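You operate a simulated robot arm through the tools that you are given. There is no shell and no other tool.

The job below is to be done with a simulated robot arm. You get a single attempt, and the scene is never put back.

## Task
Fold the shirt that lies on the folding board; lay it in the white tray.
Fine: red and blue flaps before the yellow one; each flap ends flat again.

Only the result counts: the job must be done as asked and must still hold three seconds after the hand-in. Knocking over, shifting, dropping, spilling or breaking anything else fails it. Flat cloth is picked up by pressing the open fingertips on it (5 to 10 N) and closing them slowly along it; thin cloth reads only 2 to 8 mm in the jaws.

## Robot
A 7-joint arm with a two-finger parallel gripper, fixed in place. Base frame: the origin is at the foot of the arm, x ahead of it, y to its left, z up; the work surface is at about z = 90.3. Lengths are in cm, angles in degrees, forces in N, time in s.
Its first joint turns from -149.0 to 149.0 degrees. Payload 3.5 kg.
The TCP is the grasp point between the finger pads, 2.3 cm short of the fingertips. In the tool frame z runs along the fingers and y along their closing line. The gripper opens to 9.4 cm. The fingers are 3.8 cm wide and 1 cm thick; the gripper's body (5.4 by 9.6 cm) begins 3.9 cm behind the TCP.
Orientation is that of the tool frame in the base frame, as a unit quaternion [x, y, z, w]. With the fingers straight down and closing along the base's y, the tool's x points along the base's -x, its y along +y and its z along -z.

## Interface
- The arm moves only by the tool arm_command. Its argument "rows" is a list of rows, each a list of 7 numbers: the shift along the tool's x, y, z in units of 300 mm (1.0 is 300 mm), then the turn, a rotation vector about the tool's x, y, z in units of 120 degrees (1.0 is 120 degrees), then the closure, from 0 (fully open) to 1 (shut). In form: [[tx, ty, tz, ax, ay, az, claw], ...]. A call has 1 to 20 rows; each row is the pose to reach, as a shift and turn from the pose commanded when the call began, along the tool's axes at that moment. A call with a number of a shift or a turn outside -1 to 1 is refused whole. Rows are played at 5 a second. More than 5 cm and 8.6 degrees between two rows, or a gripper value outside its range, and nothing of the call is played. Where a pose cannot be reached the arm comes as near as it can. A force on the tool above 80 N (or 10 N above the force at the start of the call, whichever is more), or a blocked arm, ends the call early, and 0.2 s more pass. Each finger travels about 15.3 cm/s and halts on what it meets, pressing with about 22 N; the grip force reading is that of the motor and also rises with nothing between the fingers. The clock runs only during rows and for 0.2 s after the last one: add rows that repeat a pose to give the fingers time. The reply holds the time, the measured pose of the TCP, the force on the tool along the base axes, the opening and the grip force, in the units named above and with some noise, with the torque about the TCP (base axes, N m) and any sound that the robot's microphone picked up, and new pictures: "show" is both (left out), scene, wrist or none.
- Cameras (640 x 400 px; columns grow to the right, rows downward): "scene" is fixed at [40.19, 65.06, 152.77]; the picture's right is [-0.99, -0.12, 0.00], its down [-0.05, 0.37, -0.93] and it looks along [0.11, -0.92, -0.38] (base axes); focal length 341 px, centre (320, 200). "wrist" rides on the gripper at [8.6, 1.6, -7.4] in the tool frame; the picture's right is [-0.18, 0.98, 0.00], its down [-0.58, -0.11, -0.81] and it looks along [-0.79, -0.15, 0.59] (tool axes); focal length 243 px, centre (320, 200).
- pixel_to_xyz(camera, pixels): for up to 12 pixels [column, row] of the newest picture of that camera ("zoom" is the newest enlarged one), the place [x, y, z] in the base frame of the surface seen there, good to about 0.3 cm. It takes no simulated time.
- close_up(camera, box): a new picture of the part [left, top, right, bottom] of that camera's present view, enlarged. It takes no simulated time.
- finish_job(): hands the job in; it is judged then, once.

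Open the gripper and draw the arm clear of the work before you hand the job in, unless the task says otherwise.

The tools are called after ">>>" as name(argument=value, ...) on one line, values as JSON. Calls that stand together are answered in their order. arm_command: Moves the arm, as the interface text tells. Its arguments: {"type":"object","properties":{"rows":{"type":"array","items":{"type":"array","items":{"type":"number"}}},"show":{"type":"string","enum":["both","scene","wrist","none"]}},"required":["rows"]} The other tools are called the same way: pixel_to_xyz (camera, pixels) gives the place of the surface under pixels of a picture; close_up (camera, box) takes an enlarged picture of a part of a camera's view; finish_job () hands the job in.

At the start:

```text
time: 0.0
tool_pos: [76.68, -78.71, 127.63]
tcp_rot: [-0.001, 1.0, 0.0, 0.001]
ft_force: [0.4, -1.4, 0.0]
wrist_torque: [-0.01, 0.01, -0.02]
finger_gap: 9.37
grip_force: 0.0
```

scene: 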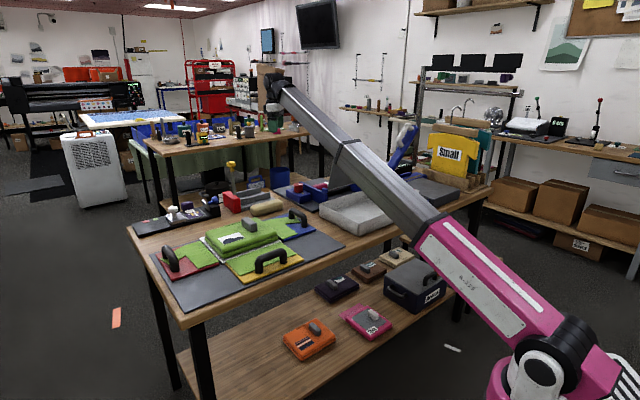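
wrist: 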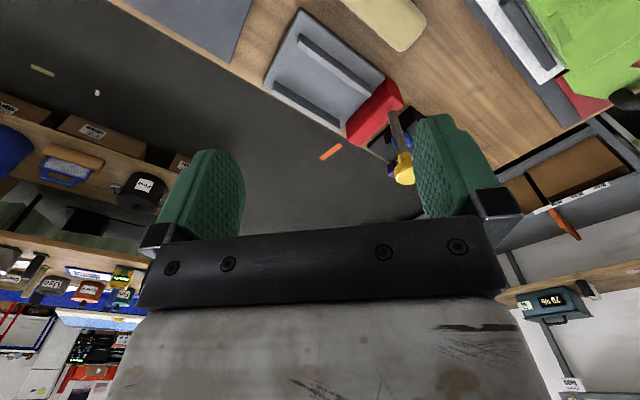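

The scene shows the folding board with a green shirt around (240,240), with red, blue and yellow flaps having black handles, and a white/grey tray near (355,212). I take close-ups to study them.

>>> close_up(camera="scene", box=[140, 180, 350, 312])

>>> close_up(camera="scene", box=[270, 130, 500, 274])

```text
3.03 times, centred on (245, 246) of scene
```

zoom: 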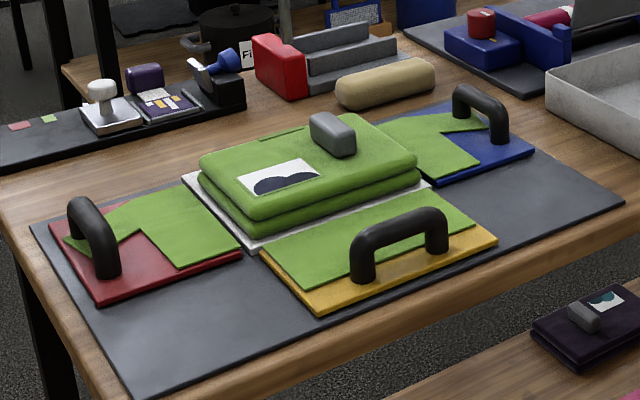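

```text
2.78 times, centred on (385, 202) of scene
```

zoom: 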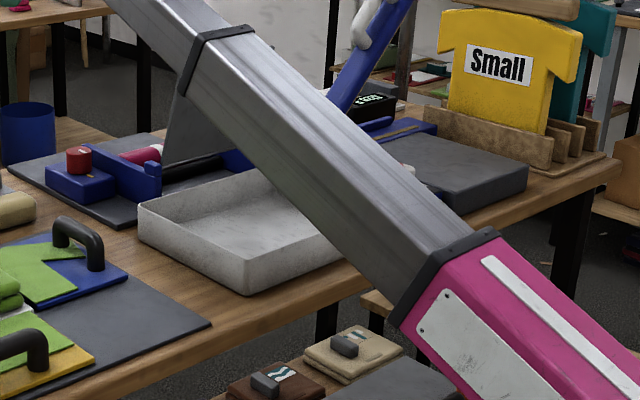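

I measure the key points: flap handles, flap corners, the body of the shirt and the knob on it.

>>> close_up(camera="scene", box=[140, 190, 300, 290])

>>> close_up(camera="scene", box=[260, 170, 420, 270])

>>> pixel_to_xyz(camera="scene", pixels=[[168, 246], [178, 268], [174, 258], [293, 210], [305, 222], [300, 214], [257, 262], [285, 254], [271, 254], [248, 219], [255, 228], [250, 224]])

```text
4.00 times, centred on (220, 240) of scene
```

zoom: 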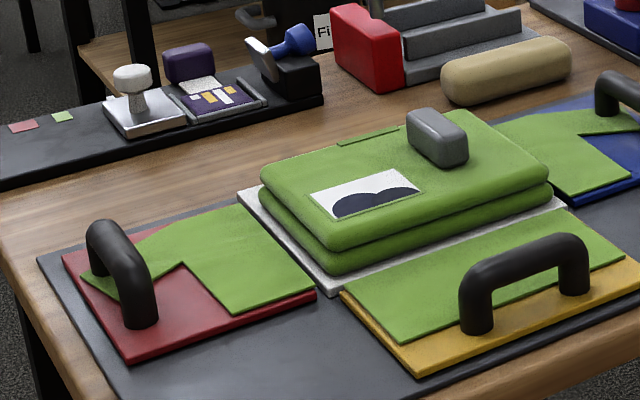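

```text
4.00 times, centred on (340, 220) of scene
```

zoom: 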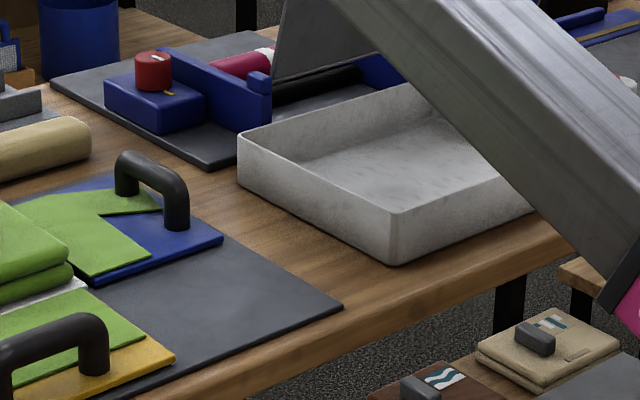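

```text
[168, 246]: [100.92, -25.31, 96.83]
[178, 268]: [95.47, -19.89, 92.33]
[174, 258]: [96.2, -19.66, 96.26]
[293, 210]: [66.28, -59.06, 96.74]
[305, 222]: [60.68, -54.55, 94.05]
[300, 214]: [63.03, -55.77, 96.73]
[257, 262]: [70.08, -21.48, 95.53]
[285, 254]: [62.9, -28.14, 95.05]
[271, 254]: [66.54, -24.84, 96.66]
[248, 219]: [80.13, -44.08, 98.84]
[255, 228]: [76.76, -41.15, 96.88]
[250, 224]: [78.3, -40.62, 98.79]
```

Next I measure the corners of the plates and the mat.

>>> pixel_to_xyz(camera="scene", pixels=[[156, 254.5], [172.5, 279.5], [218, 263], [226, 263.5], [245, 283], [303.5, 260], [284.5, 241], [315, 230], [221.5, 262], [199.5, 238], [150.5, 254.5], [344, 247]])

>>> pixel_to_xyz(camera="scene", pixels=[[186, 311], [294, 230], [270, 256], [206, 233], [223, 252], [277, 235], [252, 218], [240, 238], [260, 205], [228, 200], [163, 219], [240, 210]])

>>> pixel_to_xyz(camera="scene", pixels=[[320, 203], [358, 235], [358, 224], [320, 215], [394, 220], [352, 197], [350, 210], [370, 210], [340, 205], [380, 215], [325, 193], [180, 213]])

```text
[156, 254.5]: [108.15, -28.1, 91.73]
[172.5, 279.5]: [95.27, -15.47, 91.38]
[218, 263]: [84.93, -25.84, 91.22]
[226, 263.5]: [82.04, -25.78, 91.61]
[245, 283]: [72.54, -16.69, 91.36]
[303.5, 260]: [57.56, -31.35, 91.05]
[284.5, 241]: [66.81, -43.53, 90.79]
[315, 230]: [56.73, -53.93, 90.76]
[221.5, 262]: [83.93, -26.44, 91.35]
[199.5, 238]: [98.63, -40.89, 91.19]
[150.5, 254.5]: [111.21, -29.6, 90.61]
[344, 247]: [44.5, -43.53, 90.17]
```

```text
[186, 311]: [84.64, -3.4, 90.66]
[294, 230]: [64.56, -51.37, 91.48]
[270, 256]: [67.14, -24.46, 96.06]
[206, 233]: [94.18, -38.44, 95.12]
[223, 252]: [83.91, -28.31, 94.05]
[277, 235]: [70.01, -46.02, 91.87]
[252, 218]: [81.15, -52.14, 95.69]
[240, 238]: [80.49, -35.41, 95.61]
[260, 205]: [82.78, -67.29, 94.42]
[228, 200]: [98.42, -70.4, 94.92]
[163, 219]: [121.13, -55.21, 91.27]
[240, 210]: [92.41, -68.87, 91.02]
```

```text
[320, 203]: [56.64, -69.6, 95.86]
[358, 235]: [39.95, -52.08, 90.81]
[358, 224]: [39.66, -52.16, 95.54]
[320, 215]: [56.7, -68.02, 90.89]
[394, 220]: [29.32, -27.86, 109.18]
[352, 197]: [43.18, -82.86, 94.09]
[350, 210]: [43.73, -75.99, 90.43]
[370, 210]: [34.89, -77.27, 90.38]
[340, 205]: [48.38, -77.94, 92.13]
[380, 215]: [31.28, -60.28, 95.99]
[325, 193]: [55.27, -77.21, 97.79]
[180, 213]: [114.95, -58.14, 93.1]
```

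The board is turned about 45° in the base frame: red-blue direction u=(0.71,0.71), yellow-to-back direction v=(0.71,-0.71). I move toward the board at height and turn the tool -45° about vertical so that its closing line lies along u.

>>> arm_command(rows=[[0, 0.09, 0, 0, 0, 0.0375, 0], [0, 0.18, 0, 0, 0, 0.075, 0], [0, 0.27, 0, 0, 0, 0.1125, 0], [0, 0.36, 0, 0, 0, 0.15, 0], [0, 0.45, 0, 0, 0, 0.1875, 0], [0, 0.54, 0, 0, 0, 0.225, 0], [0, 0.63, 0, 0, 0, 0.2625, 0], [0, 0.72, 0, 0, 0, 0.3, 0], [0, 0.81, 0, 0, 0, 0.3375, 0], [0, 0.9, 0, 0, 0, 0.375, 0], [0, 0.9, 0, 0, 0, 0.375, 0]])

```text
time: 0.6
tool_pos: [76.66, -74.38, 127.73]
tcp_rot: [0.044, 0.999, -0.006, 0.002]
ft_force: [-10.0, -18.9, -3.1]
wrist_torque: [1.63, -1.24, 1.96]
finger_gap: 9.39
grip_force: 0.1
stopped in row 2: the force on the tool passed its limit at 137 N (the readings are from after the stop); the commanded pose is now the measured one
```

scene: 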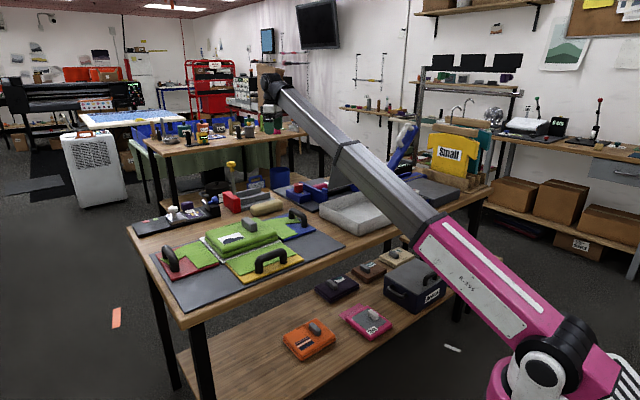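
wrist: 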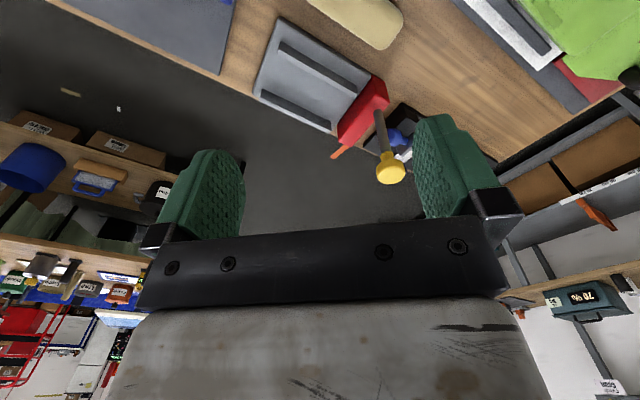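

The call stopped with a force spike after about 4 cm of motion. I check whether something touches the tool, e.g. the yellow-topped stick seen at wrist (392,170).

>>> close_up(camera="scene", box=[180, 70, 340, 220])

>>> close_up(camera="wrist", box=[320, 60, 640, 260])

>>> pixel_to_xyz(camera="scene", pixels=[[230, 165], [231, 172], [231, 180], [270, 117], [270, 105], [276, 125], [268, 90], [260, 75], [235, 196], [348, 178], [375, 162], [330, 190]])

>>> pixel_to_xyz(camera="wrist", pixels=[[392, 170], [384, 125], [370, 100], [210, 190], [440, 150], [460, 160], [480, 200], [520, 300], [395, 140], [340, 160]])

```text
2.67 times, centred on (260, 145) of scene
```

zoom: 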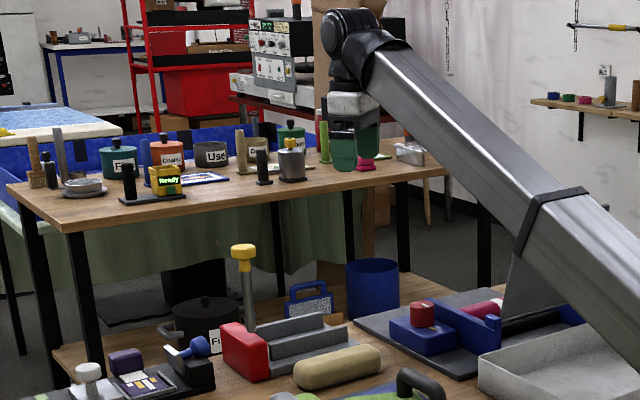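

```text
2.00 times, centred on (480, 160) of wrist
```

zoom: 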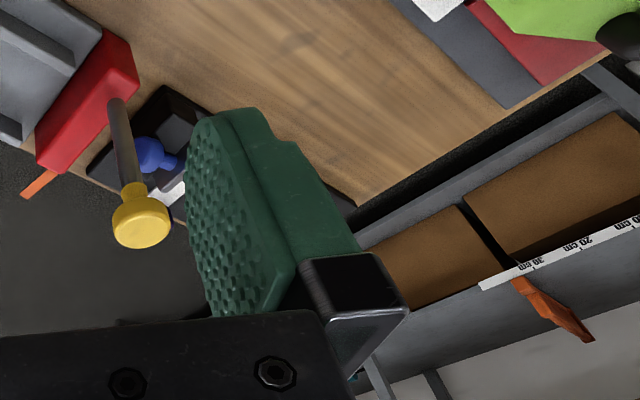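

```text
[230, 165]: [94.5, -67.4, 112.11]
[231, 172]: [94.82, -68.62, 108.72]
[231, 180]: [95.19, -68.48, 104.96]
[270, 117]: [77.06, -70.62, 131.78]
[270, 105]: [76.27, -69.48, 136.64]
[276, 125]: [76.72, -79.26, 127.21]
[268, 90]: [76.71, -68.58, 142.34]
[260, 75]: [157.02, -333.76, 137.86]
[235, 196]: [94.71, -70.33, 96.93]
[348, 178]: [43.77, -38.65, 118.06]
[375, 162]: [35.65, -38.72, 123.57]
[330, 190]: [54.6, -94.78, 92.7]
```

```text
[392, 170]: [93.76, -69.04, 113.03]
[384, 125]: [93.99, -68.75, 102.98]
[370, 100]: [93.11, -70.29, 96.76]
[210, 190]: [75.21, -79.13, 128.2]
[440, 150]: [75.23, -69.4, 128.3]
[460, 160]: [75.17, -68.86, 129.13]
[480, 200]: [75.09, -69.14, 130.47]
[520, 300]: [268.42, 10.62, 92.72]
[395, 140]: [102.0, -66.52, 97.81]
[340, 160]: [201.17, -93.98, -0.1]
```

Nothing touches the gripper (the yellow knob is at x=94, z=112), so the spike may come from abrupt motion. I retry with a gentle ramp and pure translation.

>>> arm_command(rows=[[0, 0, 0, 0, 0, 0, 0], [0, 0.005, 0, 0, 0, 0, 0], [0, 0.015, 0, 0, 0, 0, 0], [0, 0.03, 0, 0, 0, 0, 0], [0, 0.045, 0, 0, 0, 0, 0], [0, 0.055, 0, 0, 0, 0, 0], [0, 0.06, 0, 0, 0, 0, 0], [0, 0.06, 0, 0, 0, 0, 0]], show="scene")

```text
time: 2.4
tool_pos: [76.8, -72.52, 127.68]
tcp_rot: [0.039, 0.999, -0.006, 0.001]
ft_force: [-32.1, -58.9, -28.8]
wrist_torque: [4.54, -5.45, 6.18]
finger_gap: 9.4
grip_force: 0.0
```

scene: 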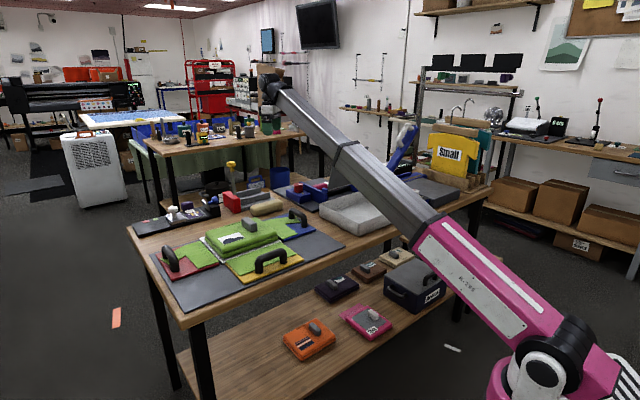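

A steady force of about 70 N now opposes the move, so this is a real contact. I look closely with both cameras before backing off.

>>> close_up(camera="scene", box=[230, 60, 330, 150])

>>> close_up(camera="wrist", box=[0, 0, 640, 400])

```text
4.44 times, centred on (280, 105) of scene
```

zoom: 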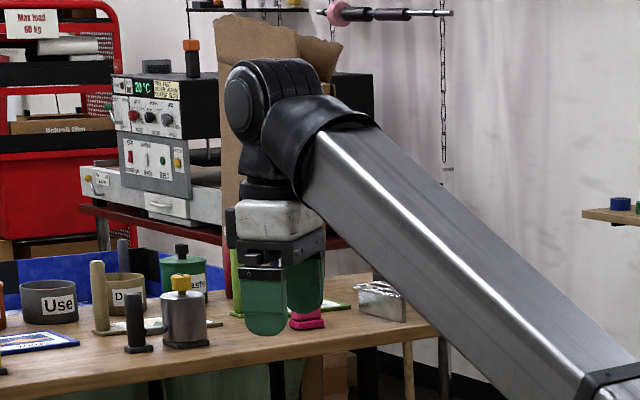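

```text
1.00 times, centred on (320, 200) of wrist (not enlarged: the box is as wide or as high as the picture)
```

zoom: 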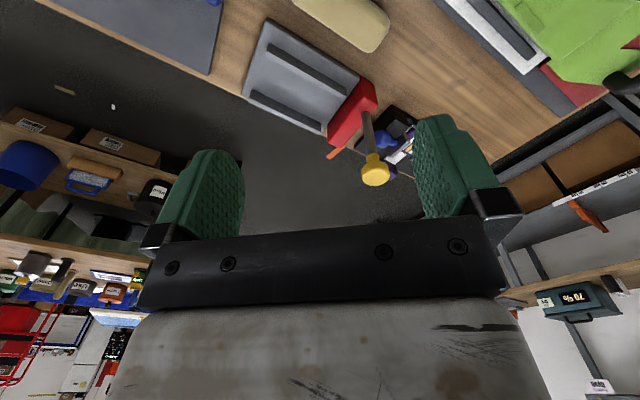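

The gripper body appears to touch the arm's own boom (zoom (325,195)): the tool hangs down beside a steep boom. I measure the boom's line to understand the arm's geometry before moving away.

>>> pixel_to_xyz(camera="scene", pixels=[[310, 110], [350, 145], [400, 190], [440, 220], [470, 250], [500, 280], [540, 320], [545, 360], [600, 365], [570, 330], [520, 390], [430, 245]])

```text
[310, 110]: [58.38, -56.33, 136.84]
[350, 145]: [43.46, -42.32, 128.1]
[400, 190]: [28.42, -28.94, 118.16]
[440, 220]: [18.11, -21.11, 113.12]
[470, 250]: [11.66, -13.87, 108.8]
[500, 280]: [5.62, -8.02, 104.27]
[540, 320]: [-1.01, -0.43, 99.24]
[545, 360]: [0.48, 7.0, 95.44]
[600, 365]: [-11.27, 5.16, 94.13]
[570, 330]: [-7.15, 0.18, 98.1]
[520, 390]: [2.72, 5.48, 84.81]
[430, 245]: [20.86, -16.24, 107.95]
```

The torque/force balance places the contact at the wrist camera (tool +x side), which is pressing against the underside of the arm's own boom. I back off along -y, then turn the tool the other way (+z in base) so the camera swings away from the boom.

>>> arm_command(rows=[[0, -0.03, 0, 0, 0, 0, 0], [0, -0.08, 0, 0, 0, 0, 0], [0, -0.13, 0, 0, 0, 0, 0], [0, -0.17, 0, 0, 0, 0, 0], [0, -0.18, 0, 0, 0, -0.03, 0], [0, -0.18, 0, 0, 0, -0.06, 0], [0, -0.18, 0, 0, 0, -0.06, 0]], show="none")

```text
time: 4.0
tool_pos: [76.36, -77.87, 127.5]
tcp_rot: [-0.018, 1.0, -0.006, 0.001]
ft_force: [1.2, 0.0, -0.5]
wrist_torque: [0.01, 0.03, -0.04]
finger_gap: 9.41
grip_force: 0.1
```

The force is gone (about 1 N). Now I turn the tool step by step in the free direction, staying at this spot.

>>> arm_command(rows=[[0, 0, 0, 0, 0, -0.03, 0], [0, 0, 0, 0, 0, -0.08, 0], [0, 0, 0, 0, 0, -0.14, 0], [0, 0, 0, 0, 0, -0.2, 0], [0, 0, 0, 0, 0, -0.26, 0], [0, 0, 0, 0, 0, -0.32, 0], [0, 0, 0, 0, 0, -0.38, 0], [0, 0, 0, 0, 0, -0.44, 0], [0, 0, 0, 0, 0, -0.5, 0], [0, 0, 0, 0, 0, -0.56, 0], [0, 0, 0, 0, 0, -0.62, 0], [0, 0, 0, 0, 0, -0.68, 0], [0, 0, 0, 0, 0, -0.72, 0], [0, 0, 0, 0, 0, -0.74, 0], [0, 0, 0, 0, 0, -0.74, 0]], show="both")

```text
time: 7.2
tool_pos: [76.38, -77.84, 127.71]
tcp_rot: [0.712, -0.702, 0.004, 0.003]
ft_force: [-0.1, -0.2, 1.2]
wrist_torque: [-0.01, 0.02, 0.03]
finger_gap: 9.42
grip_force: 0.0
```

scene: 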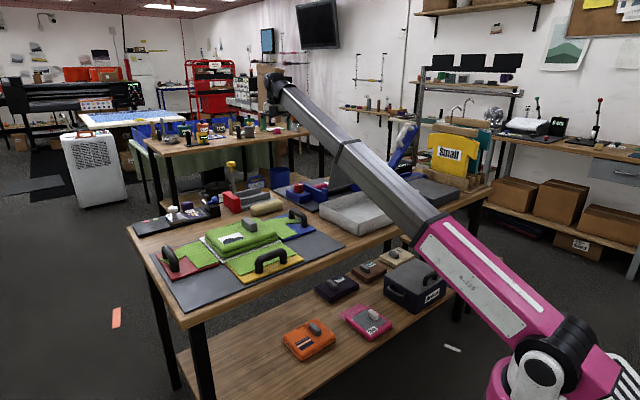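
wrist: 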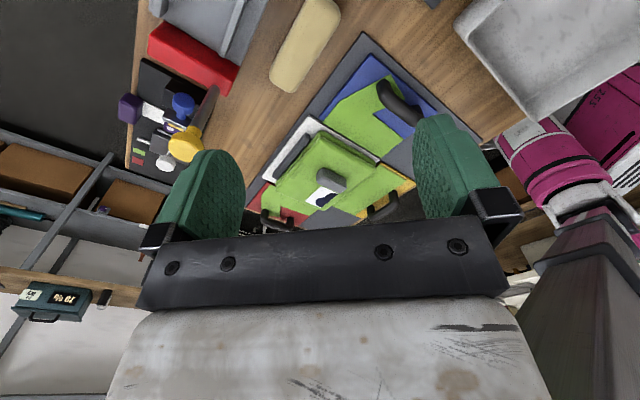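

The tool is now turned 90° with no contact force, and the wrist view shows the whole board. I take a close-up of it.

>>> close_up(camera="wrist", box=[230, 20, 450, 240])

>>> close_up(camera="wrist", box=[420, 0, 640, 140])

```text
1.82 times, centred on (340, 130) of wrist
```

zoom: 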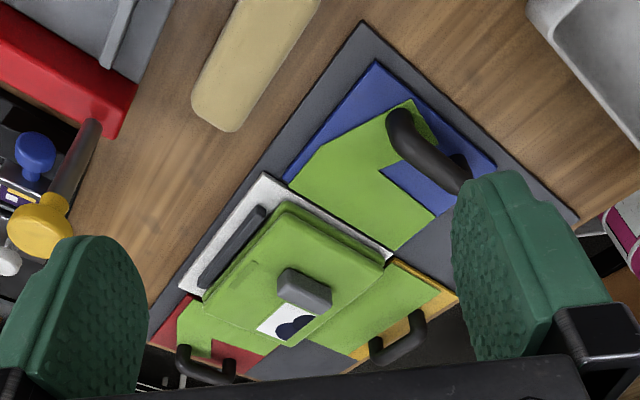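

```text
2.86 times, centred on (530, 70) of wrist
```

zoom: 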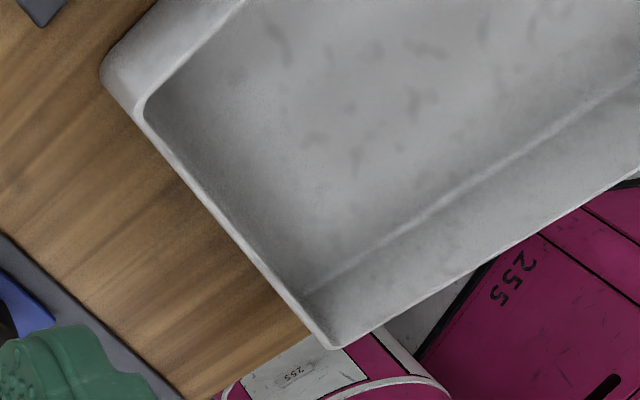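

I measure body, knob, handles and the dark rail from the wrist view, plus the tray.

>>> pixel_to_xyz(camera="wrist", pixels=[[331, 173], [324, 168], [342, 177], [324, 134], [373, 166], [334, 208], [278, 183], [283, 173], [306, 137], [309, 118], [369, 162], [300, 150]])

>>> pixel_to_xyz(camera="wrist", pixels=[[382, 86], [388, 98], [400, 108], [412, 117], [371, 56], [416, 101], [302, 106], [361, 157], [400, 205], [370, 212], [356, 200], [322, 188]])

>>> pixel_to_xyz(camera="wrist", pixels=[[456, 22], [472, 36], [533, 120], [526, 103], [638, 55], [560, 40], [600, 60], [500, 20], [270, 215], [290, 218], [258, 210], [352, 45]])

```text
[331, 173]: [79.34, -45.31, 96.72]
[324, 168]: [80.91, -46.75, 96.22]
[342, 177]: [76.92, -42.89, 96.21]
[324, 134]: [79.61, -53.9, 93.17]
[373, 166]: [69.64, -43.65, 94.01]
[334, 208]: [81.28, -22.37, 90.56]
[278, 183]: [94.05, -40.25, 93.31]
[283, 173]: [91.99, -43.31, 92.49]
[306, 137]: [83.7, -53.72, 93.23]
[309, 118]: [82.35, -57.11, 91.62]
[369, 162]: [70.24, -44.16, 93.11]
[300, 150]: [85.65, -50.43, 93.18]
```

```text
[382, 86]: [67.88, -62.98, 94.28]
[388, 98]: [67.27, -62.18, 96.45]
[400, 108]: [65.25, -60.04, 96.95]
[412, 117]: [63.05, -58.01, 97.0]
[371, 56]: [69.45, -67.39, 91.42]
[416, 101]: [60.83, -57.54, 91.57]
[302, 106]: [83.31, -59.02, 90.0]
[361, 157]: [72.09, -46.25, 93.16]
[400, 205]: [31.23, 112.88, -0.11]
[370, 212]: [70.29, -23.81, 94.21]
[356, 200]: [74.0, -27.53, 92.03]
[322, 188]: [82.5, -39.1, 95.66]
```

```text
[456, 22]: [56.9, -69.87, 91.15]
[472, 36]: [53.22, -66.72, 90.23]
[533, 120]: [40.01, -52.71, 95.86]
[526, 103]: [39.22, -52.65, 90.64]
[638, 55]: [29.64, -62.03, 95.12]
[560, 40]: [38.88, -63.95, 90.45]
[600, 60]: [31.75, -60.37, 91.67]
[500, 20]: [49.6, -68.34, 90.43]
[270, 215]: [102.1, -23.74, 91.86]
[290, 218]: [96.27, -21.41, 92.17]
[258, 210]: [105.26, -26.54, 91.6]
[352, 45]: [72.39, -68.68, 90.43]
```

The measurements fix the layout: red bar centre ≈ (99.5,-23.5), blue ≈ (64.6,-58.4), yellow ≈ (67,-25.6), bar tops at z≈97, knob ≈ (79.5,-43.8). I fly toward the red handle at height while turning on toward 135°.

>>> arm_command(rows=[[-0.02, -0.008, 0, 0, 0, -0.005, 0], [-0.07, -0.03, 0, 0, 0, -0.015, 0], [-0.15, -0.06, 0, 0, 0, -0.035, 0], [-0.24, -0.1, 0, 0, 0, -0.055, 0], [-0.34, -0.14, 0, 0, 0, -0.075, 0], [-0.44, -0.18, 0, 0, 0, -0.1, 0], [-0.54, -0.22, 0, 0, 0, -0.125, 0], [-0.64, -0.26, 0, 0, 0, -0.145, 0], [-0.73, -0.3, 0, 0, 0, -0.165, 0], [-0.8, -0.33, 0, 0, 0, -0.18, 0], [-0.84, -0.345, 0, 0, 0, -0.184, 0], [-0.85, -0.35, 0, 0, 0, -0.184, 0], [-0.85, -0.35, 0, 0, 0, -0.184, 0]], show="both")

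```text
time: 10.0
tool_pos: [86.71, -52.26, 127.07]
tcp_rot: [0.833, -0.553, 0.01, 0.003]
ft_force: [0.1, 0.0, 0.2]
wrist_torque: [-0.01, 0.04, 0.01]
finger_gap: 9.41
grip_force: 0.0
out of reach, approached as far as the arm can: row 10, 11, 12, 13
```

scene: 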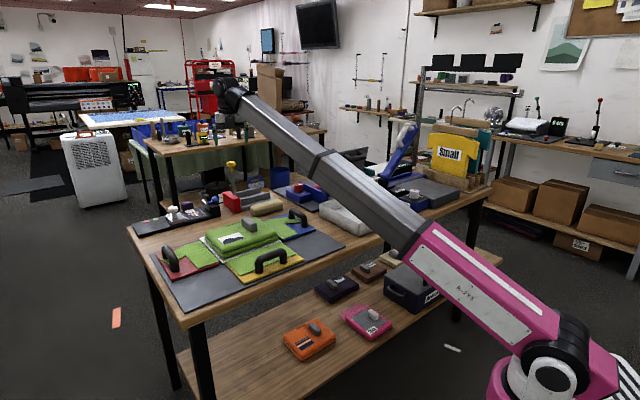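
wrist: 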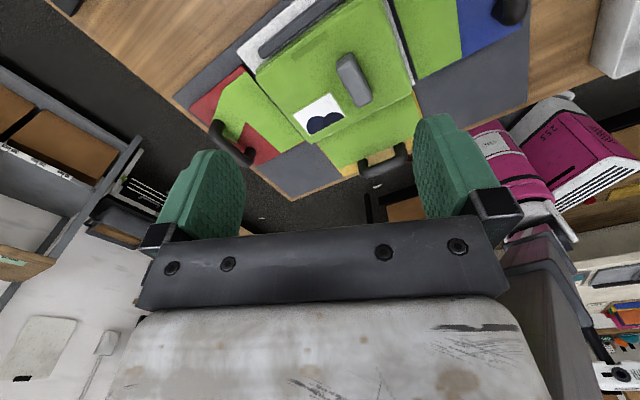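

A wrist limit is met at this height (boom too steep), so lower is better. The red handle shows at wrist (235,145); I descend to about z=113 while moving over the red flap and turning to 135°.

>>> arm_command(rows=[[-0.01, -0.01, 0.03, 0, 0, -0.005, 0], [-0.04, -0.035, 0.09, 0, 0, -0.015, 0], [-0.09, -0.08, 0.16, 0, 0, -0.03, 0], [-0.15, -0.135, 0.23, 0, 0, -0.05, 0], [-0.22, -0.2, 0.3, 0, 0, -0.07, 0], [-0.3, -0.27, 0.36, 0, 0, -0.09, 0], [-0.38, -0.34, 0.41, 0, 0, -0.115, 0], [-0.46, -0.41, 0.44, 0, 0, -0.14, 0], [-0.53, -0.475, 0.46, 0, 0, -0.165, 0], [-0.58, -0.52, 0.467, 0, 0, -0.18, 0], [-0.6, -0.54, 0.467, 0, 0, -0.185, 0], [-0.603, -0.543, 0.467, 0, 0, -0.185, 0], [-0.603, -0.543, 0.467, 0, 0, -0.185, 0]], show="both")

```text
time: 12.8
tool_pos: [94.82, -29.57, 112.78]
tcp_rot: [0.924, -0.382, 0.003, 0.004]
ft_force: [0.2, 0.3, 0.6]
wrist_torque: [0.02, 0.01, 0.02]
finger_gap: 9.4
grip_force: 0.0
```

scene: 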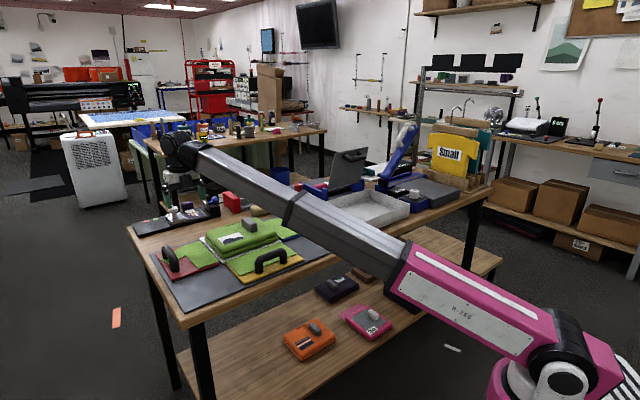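
wrist: 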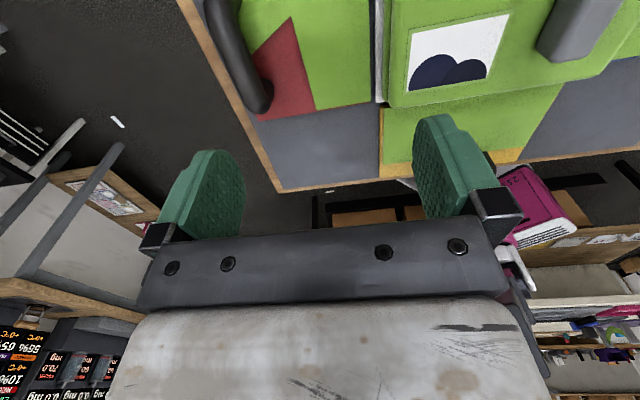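

Orientation is right (135°), and the red bar shows at wrist (225-265, 0-110). I measure bar, plate edges and the hinge line from here.

>>> pixel_to_xyz(camera="wrist", pixels=[[228, 15], [236, 40], [245, 65], [255, 90], [262, 108], [228, 65], [240, 100], [378, 60], [379, 95], [250, 115], [380, 105], [315, 107]])

>>> close_up(camera="wrist", box=[170, 0, 410, 150])

>>> close_up(camera="scene", box=[130, 120, 450, 320])

```text
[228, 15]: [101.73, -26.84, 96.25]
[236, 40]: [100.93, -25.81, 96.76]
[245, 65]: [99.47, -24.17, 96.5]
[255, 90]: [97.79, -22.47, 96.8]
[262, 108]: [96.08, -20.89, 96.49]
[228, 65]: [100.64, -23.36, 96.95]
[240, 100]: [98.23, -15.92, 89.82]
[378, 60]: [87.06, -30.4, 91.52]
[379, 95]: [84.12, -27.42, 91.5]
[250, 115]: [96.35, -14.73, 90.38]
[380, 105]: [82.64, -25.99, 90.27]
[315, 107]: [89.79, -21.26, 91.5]
```

```text
2.67 times, centred on (290, 75) of wrist
```

zoom: 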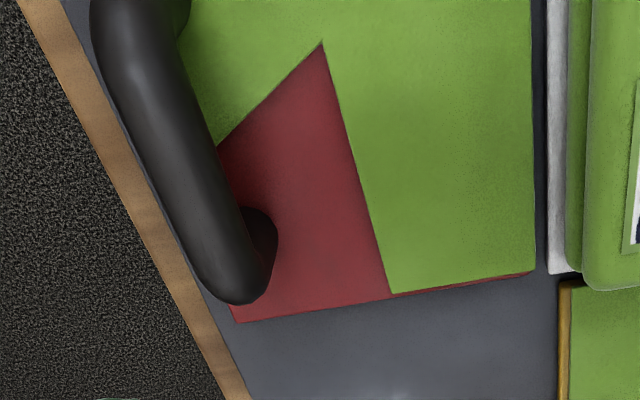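

```text
2.00 times, centred on (290, 220) of scene
```

zoom: 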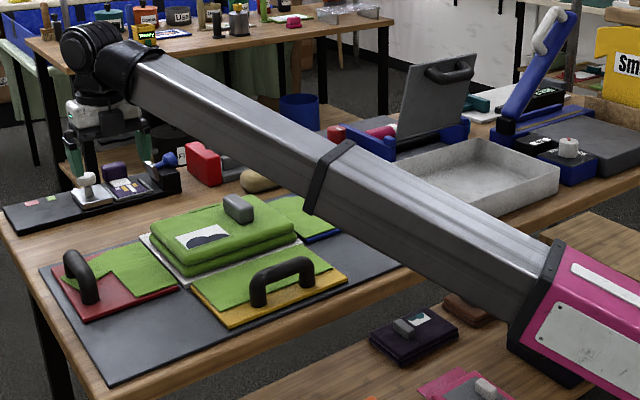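

The red bar is about 2 cm thick, centred near u=53.9, v=87, z≈96 (x≈99.6, y≈-23.4). I move to a pre-grasp above it, tilting 20° toward it and narrowing the fingers to about 5 cm.

>>> arm_command(rows=[[-0.003, -0.015, 0.03, 0.015, 0, 0, 0], [-0.008, -0.04, 0.08, 0.04, 0, 0, 0.1], [-0.014, -0.08, 0.14, 0.08, 0, 0, 0.2], [-0.02, -0.12, 0.2, 0.12, 0, 0, 0.3], [-0.027, -0.15, 0.26, 0.15, 0, 0, 0.4], [-0.032, -0.169, 0.29, 0.1667, 0, 0, 0.45], [-0.032, -0.169, 0.3, 0.1667, 0, 0, 0.45], [-0.032, -0.169, 0.3, 0.1667, 0, 0, 0.45]], show="both")

```text
time: 14.6
tool_pos: [97.86, -25.22, 103.56]
tcp_rot: [0.911, -0.376, 0.069, -0.156]
ft_force: [-0.2, -0.5, -0.5]
wrist_torque: [-0.01, 0.01, 0.0]
finger_gap: 5.15
grip_force: 0.0
```

scene: 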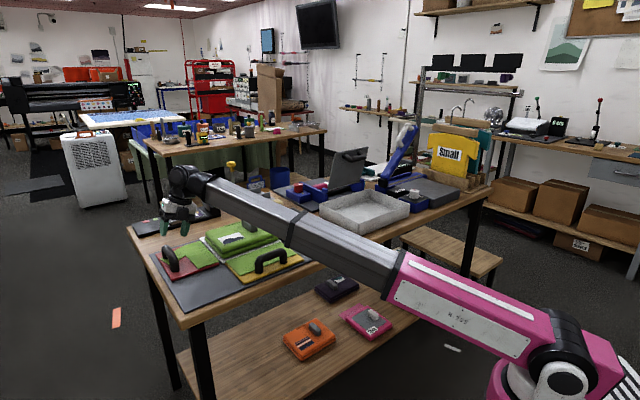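
wrist: 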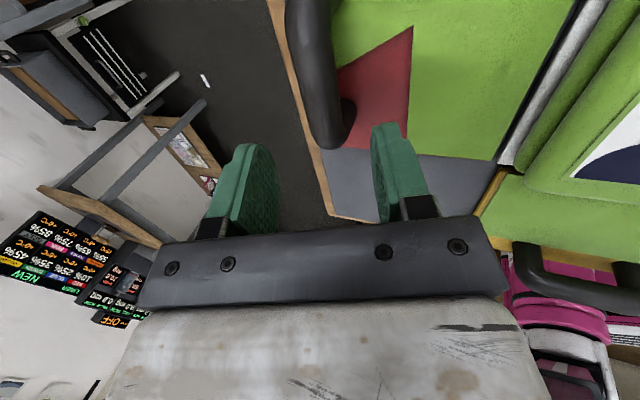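

Pre-grasp reached. Before descending I check the boom's underside clearance near the yellow handle.

>>> close_up(camera="scene", box=[140, 160, 380, 310])

>>> pixel_to_xyz(camera="scene", pixels=[[240, 213], [260, 224], [280, 235], [290, 246], [300, 252], [320, 262], [300, 232], [280, 222], [240, 195], [270, 208], [300, 225], [340, 270]])

```text
2.67 times, centred on (260, 235) of scene
```

zoom: 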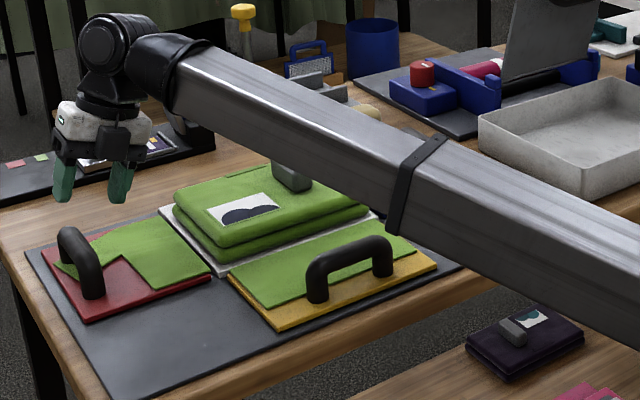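

```text
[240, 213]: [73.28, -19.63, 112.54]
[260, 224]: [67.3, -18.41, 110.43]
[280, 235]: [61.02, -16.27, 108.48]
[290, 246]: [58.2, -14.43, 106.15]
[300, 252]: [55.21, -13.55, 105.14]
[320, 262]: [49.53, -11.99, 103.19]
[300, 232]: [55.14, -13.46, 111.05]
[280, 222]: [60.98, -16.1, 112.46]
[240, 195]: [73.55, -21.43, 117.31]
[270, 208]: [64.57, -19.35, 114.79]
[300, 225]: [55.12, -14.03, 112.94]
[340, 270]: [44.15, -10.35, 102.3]
```

The boom's underside is about z≈108 near the yellow handle (top 97), so there is room. I advance 7.8 cm along the tool axis to straddle the red bar.

>>> arm_command(rows=[[0, 0, 0.03, 0, 0, 0, 0.45], [0, 0, 0.08, 0, 0, 0, 0.45], [0, 0, 0.13, 0, 0, 0, 0.45], [0, 0, 0.18, 0, 0, 0, 0.45], [0, 0, 0.22, 0, 0, 0, 0.45], [0, 0, 0.25, 0, 0, 0, 0.45], [0, 0, 0.26, 0, 0, 0, 0.45], [0, 0, 0.26, 0, 0, 0, 0.45]], show="both")

```text
time: 16.4
tool_pos: [99.54, -23.38, 96.25]
tcp_rot: [0.911, -0.376, 0.069, -0.157]
ft_force: [-0.2, 0.0, 0.4]
wrist_torque: [0.02, -0.01, 0.01]
finger_gap: 5.17
grip_force: 0.2
```

scene: 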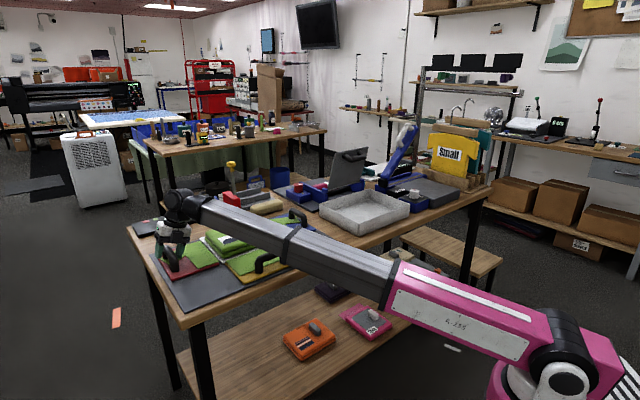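
wrist: 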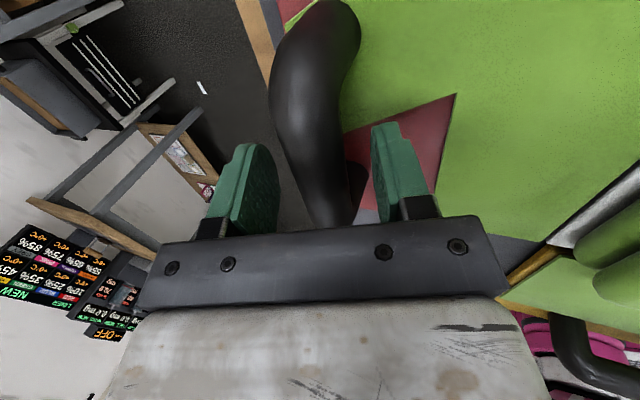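

The bar runs between both fingers (wrist (320,150)) with no contact force. I close the gripper on it.

>>> arm_command(rows=[[0, 0, 0, 0, 0, 0, 0.55], [0, 0, 0, 0, 0, 0, 0.65], [0, 0, 0, 0, 0, 0, 0.72], [0, 0, 0, 0, 0, 0, 0.8], [0, 0, 0, 0, 0, 0, 0.9], [0, 0, 0, 0, 0, 0, 1.0], [0, 0, 0, 0, 0, 0, 1.0]], show="wrist")

```text
time: 18.0
tool_pos: [99.56, -23.49, 96.4]
tcp_rot: [0.91, -0.377, 0.069, -0.156]
ft_force: [-3.8, -1.2, -3.6]
wrist_torque: [0.14, 0.15, -0.91]
finger_gap: 2.55
grip_force: 44.9
```

wrist: 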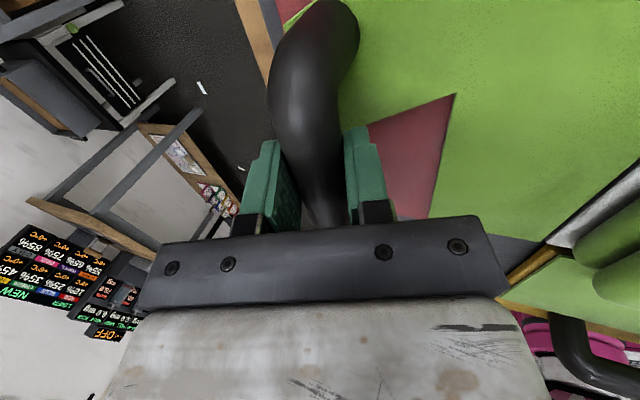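

The grip holds the bar (gap 2.55 cm). I lift the red flap by the first 15° along an arc about its hinge (u≈41.2, z≈91) and watch the forces.

>>> arm_command(rows=[[0, 0.0012, -0.0196, 0.004, 0, 0, 1], [0, 0.0035, -0.0392, 0.009, 0, 0, 1], [0, 0.0065, -0.0587, 0.013, 0, 0, 1], [0, 0.0102, -0.0782, 0.017, 0, 0, 1], [0, 0.015, -0.0975, 0.022, 0, 0, 1], [0, 0.0204, -0.1167, 0.026, 0, 0, 1], [0, 0.0204, -0.1167, 0.026, 0, 0, 1]], show="both")

```text
time: 19.6
tool_pos: [98.37, -24.63, 99.55]
tcp_rot: [0.906, -0.374, 0.078, -0.182]
ft_force: [0.2, 22.6, 7.6]
wrist_torque: [0.98, 0.59, -0.37]
finger_gap: 2.56
grip_force: 45.1
```

scene: 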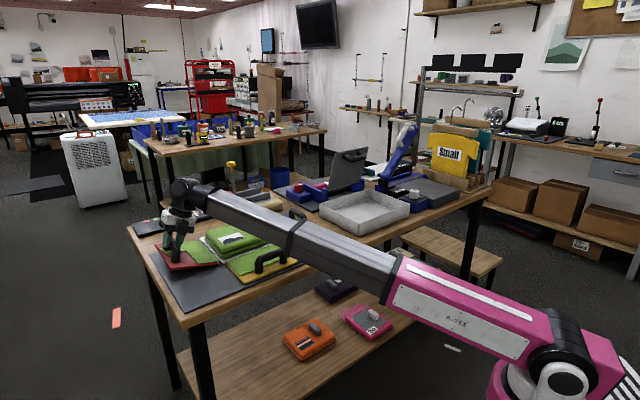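
wrist: 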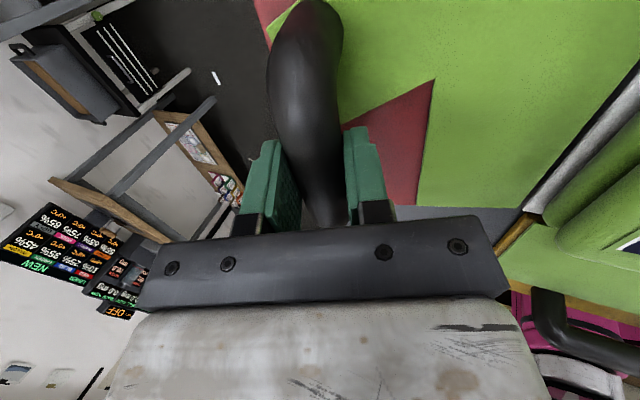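

The flap lifts; the readings show about 16 N outward (+u) and 16 N along -v, meaning my arc is slightly tight and the tool sits slightly off along the bar. I shift by about 1.5 mm to see how the forces respond.

>>> arm_command(rows=[[-0.0025, -0.0025, 0.001, 0, 0, 0, 1], [-0.005, -0.0046, 0.002, 0, 0, 0, 1], [-0.005, -0.0046, 0.002, 0, 0, 0, 1]], show="none")

```text
time: 20.4
tool_pos: [98.54, -24.61, 99.67]
tcp_rot: [0.906, -0.374, 0.081, -0.182]
ft_force: [14.4, 13.1, 12.0]
wrist_torque: [1.12, 0.75, -0.16]
finger_gap: 2.54
grip_force: 45.1
```

The v-force vanished with the shift; a radial push of about 20 N remains, which is tolerable and seems to come from the grip centring. I continue another 15° and watch its trend.

>>> arm_command(rows=[[0, 0.009, -0.029, 0.006, 0, 0, 1], [0, 0.019, -0.0587, 0.013, 0, 0, 1], [0, 0.0315, -0.0868, 0.02, 0, 0, 1], [0, 0.0451, -0.1142, 0.026, 0, 0, 1], [0, 0.0451, -0.1142, 0.026, 0, 0, 1]], show="both")

```text
time: 21.6
tool_pos: [96.91, -26.33, 102.23]
tcp_rot: [0.9, -0.372, 0.093, -0.209]
ft_force: [38.6, 15.4, 41.2]
wrist_torque: [1.3, 0.35, -0.46]
finger_gap: 2.54
grip_force: 44.9
```

scene: 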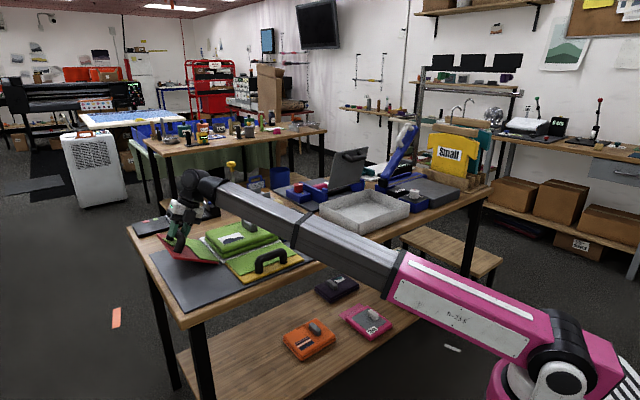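
wrist: 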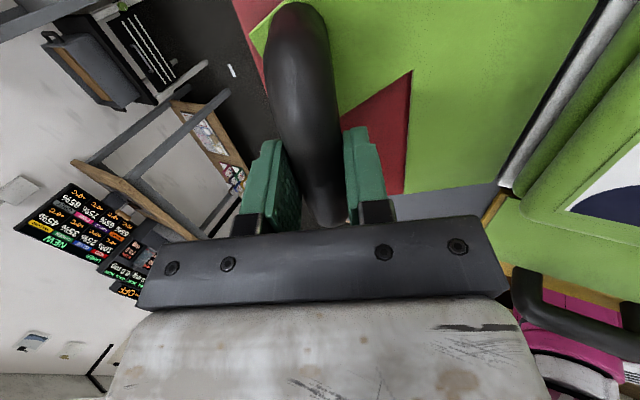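

The radial push rose to about 56 N (u +38, z +41), so my arc is too tight. I relieve by moving 3 mm outward along the radius to gauge the stiffness.

>>> arm_command(rows=[[0.0015, -0.0045, -0.002, 0, 0, 0, 1], [0.003, -0.0091, -0.0041, 0, 0, 0, 1], [0.003, -0.0091, -0.0041, 0, 0, 0, 1]], show="none")

```text
time: 22.4
tool_pos: [96.77, -26.23, 102.42]
tcp_rot: [0.9, -0.373, 0.092, -0.207]
ft_force: [30.1, 8.5, 22.7]
wrist_torque: [0.58, -0.36, -0.59]
finger_gap: 2.53
grip_force: 44.7
```

The push fell from 56 to 35 N for 3 mm, about 70 N/cm. I move 5 mm more outward and 1.5 mm along +v to null it.

>>> arm_command(rows=[[0.0025, -0.0076, -0.0034, 0, 0, 0, 1], [0.005, -0.0153, -0.0068, 0, 0, 0, 1], [0.005, -0.0153, -0.0068, 0, 0, 0, 1]], show="none")

```text
time: 23.2
tool_pos: [96.89, -26.31, 102.47]
tcp_rot: [0.901, -0.372, 0.088, -0.204]
ft_force: [-7.7, -1.8, -10.6]
wrist_torque: [-0.83, -0.75, -0.86]
finger_gap: 2.53
grip_force: 45.0
```

Forces are now near zero (slight 12 N tension). Fitting the arc gives the hinge at about u=40.6, z=92.1, radius 13.9. I continue from 30° to about 50° on this corrected arc.

>>> arm_command(rows=[[0, 0.0098, -0.0175, 0.004, 0, 0, 1], [0, 0.0196, -0.0349, 0.009, 0, 0, 1], [0, 0.0295, -0.0525, 0.013, 0, 0, 1], [0, 0.0395, -0.0701, 0.018, 0, 0, 1], [0, 0.051, -0.0867, 0.022, 0, 0, 1], [0, 0.0625, -0.1033, 0.027, 0, 0, 1], [0, 0.0754, -0.1188, 0.031, 0, 0, 1], [0, 0.0883, -0.1344, 0.035, 0, 0, 1], [0, 0.0883, -0.1344, 0.035, 0, 0, 1]], show="both")

```text
time: 25.2
tool_pos: [93.96, -29.06, 105.07]
tcp_rot: [0.893, -0.368, 0.102, -0.239]
ft_force: [-9.0, 5.0, -16.8]
wrist_torque: [0.65, 0.5, -0.22]
finger_gap: 2.52
grip_force: 44.3
```

scene: 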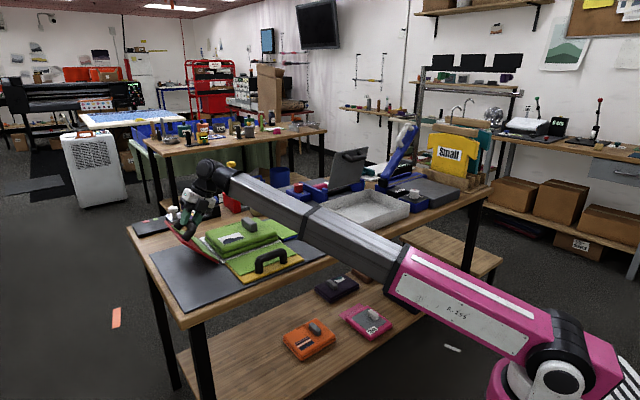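
wrist: 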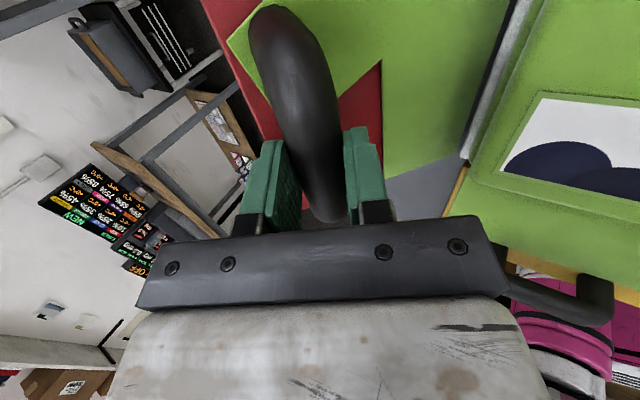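

On the corrected arc the forces stay small (about 16 N tension) and the flap stands near 50°. I continue to about 80°.

>>> arm_command(rows=[[-0.001, 0.0156, -0.0144, 0.005, 0, 0, 1], [-0.002, 0.0312, -0.0287, 0.009, 0, 0, 1], [-0.003, 0.0455, -0.0428, 0.014, 0, 0, 1], [-0.003, 0.0598, -0.057, 0.018, 0, 0, 1], [-0.003, 0.0753, -0.07, 0.023, 0, 0, 1], [-0.003, 0.0908, -0.0827, 0.027, 0, 0, 1], [-0.003, 0.1075, -0.0941, 0.032, 0, 0, 1], [-0.003, 0.1242, -0.1055, 0.037, 0, 0, 1], [-0.003, 0.1416, -0.1154, 0.041, 0, 0, 1], [-0.003, 0.1591, -0.1253, 0.046, 0, 0, 1], [-0.003, 0.1774, -0.1338, 0.05, 0, 0, 1], [-0.003, 0.1957, -0.1422, 0.055, 0, 0, 1], [-0.003, 0.1957, -0.1422, 0.055, 0, 0, 1]], show="both")

```text
time: 28.0
tool_pos: [88.85, -34.15, 105.85]
tcp_rot: [0.877, -0.362, 0.124, -0.289]
ft_force: [7.0, -11.3, 22.0]
wrist_torque: [0.29, 0.1, -0.52]
finger_gap: 2.5
grip_force: 45.3
```

scene: 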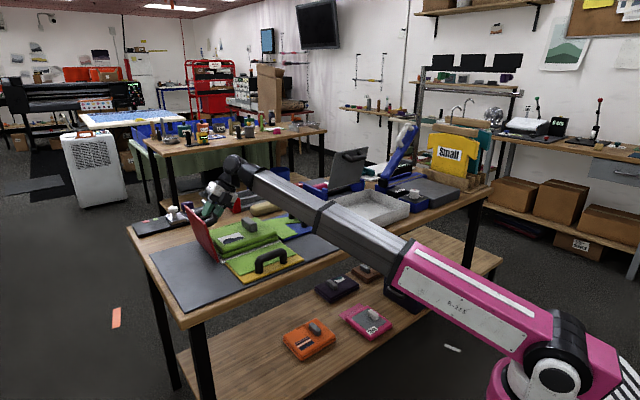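
wrist: 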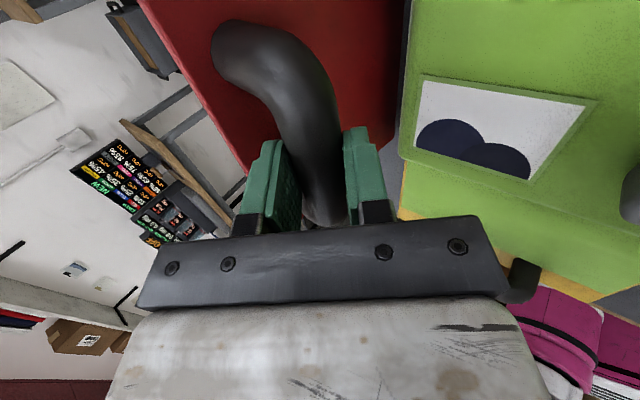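

The flap is near 80° and its face now shows plain red: the sleeve seems to have gone over. I look closely at the scene.

>>> close_up(camera="scene", box=[150, 150, 350, 300])

>>> close_up(camera="wrist", box=[130, 0, 640, 319])

```text
2.67 times, centred on (250, 225) of scene
```

zoom: 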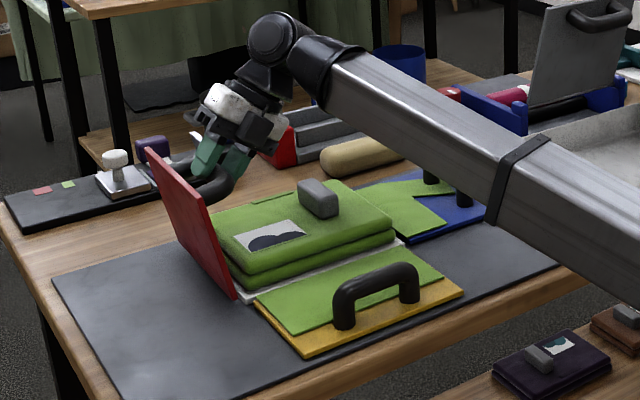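

```text
1.25 times, centred on (385, 160) of wrist
```

zoom: 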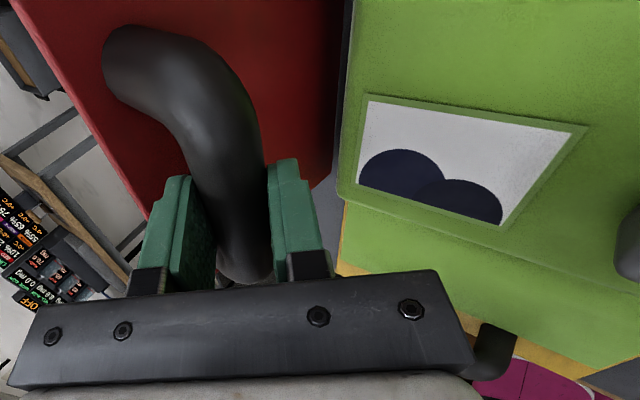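

The sleeve has indeed folded over with the flap at about 80°. To be certain of the fold I bring the flap on to about 100°, keeping the grip.

>>> arm_command(rows=[[0.002, 0.0176, -0.0108, 0.004, 0, 0, 1], [0.004, 0.0351, -0.0215, 0.008, 0, 0, 1], [0.004, 0.0541, -0.029, 0.012, 0, 0, 1], [0.004, 0.0732, -0.0362, 0.016, 0, 0, 1], [0.004, 0.0926, -0.042, 0.02, 0, 0, 1], [0.004, 0.112, -0.0476, 0.024, 0, 0, 1], [0.004, 0.132, -0.0515, 0.028, 0, 0, 1], [0.004, 0.152, -0.0554, 0.033, 0, 0, 1], [0.004, 0.1763, -0.0585, 0.035, 0, 0, 1], [0.004, 0.1763, -0.0585, 0.035, 0, 0, 1]], show="both")

```text
time: 30.2
tool_pos: [85.44, -37.46, 104.32]
tcp_rot: [0.866, -0.354, 0.139, -0.326]
ft_force: [37.4, 43.3, 18.4]
wrist_torque: [0.39, -0.25, -1.43]
finger_gap: 2.57
grip_force: 44.9
```

scene: 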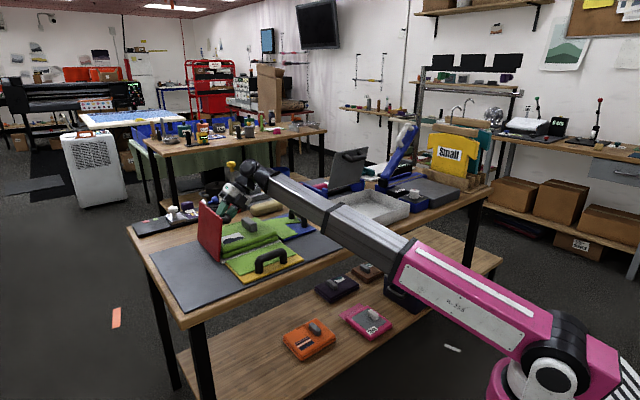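
wrist: 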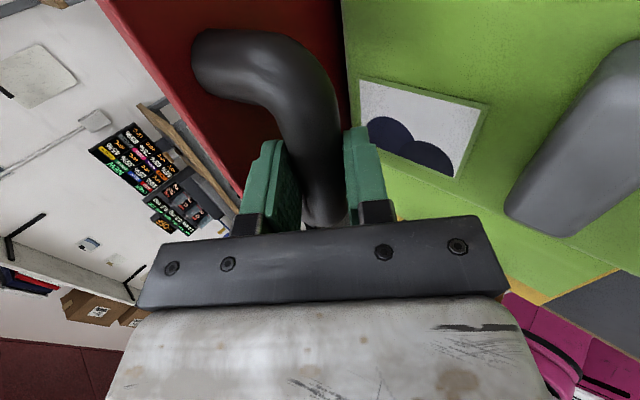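

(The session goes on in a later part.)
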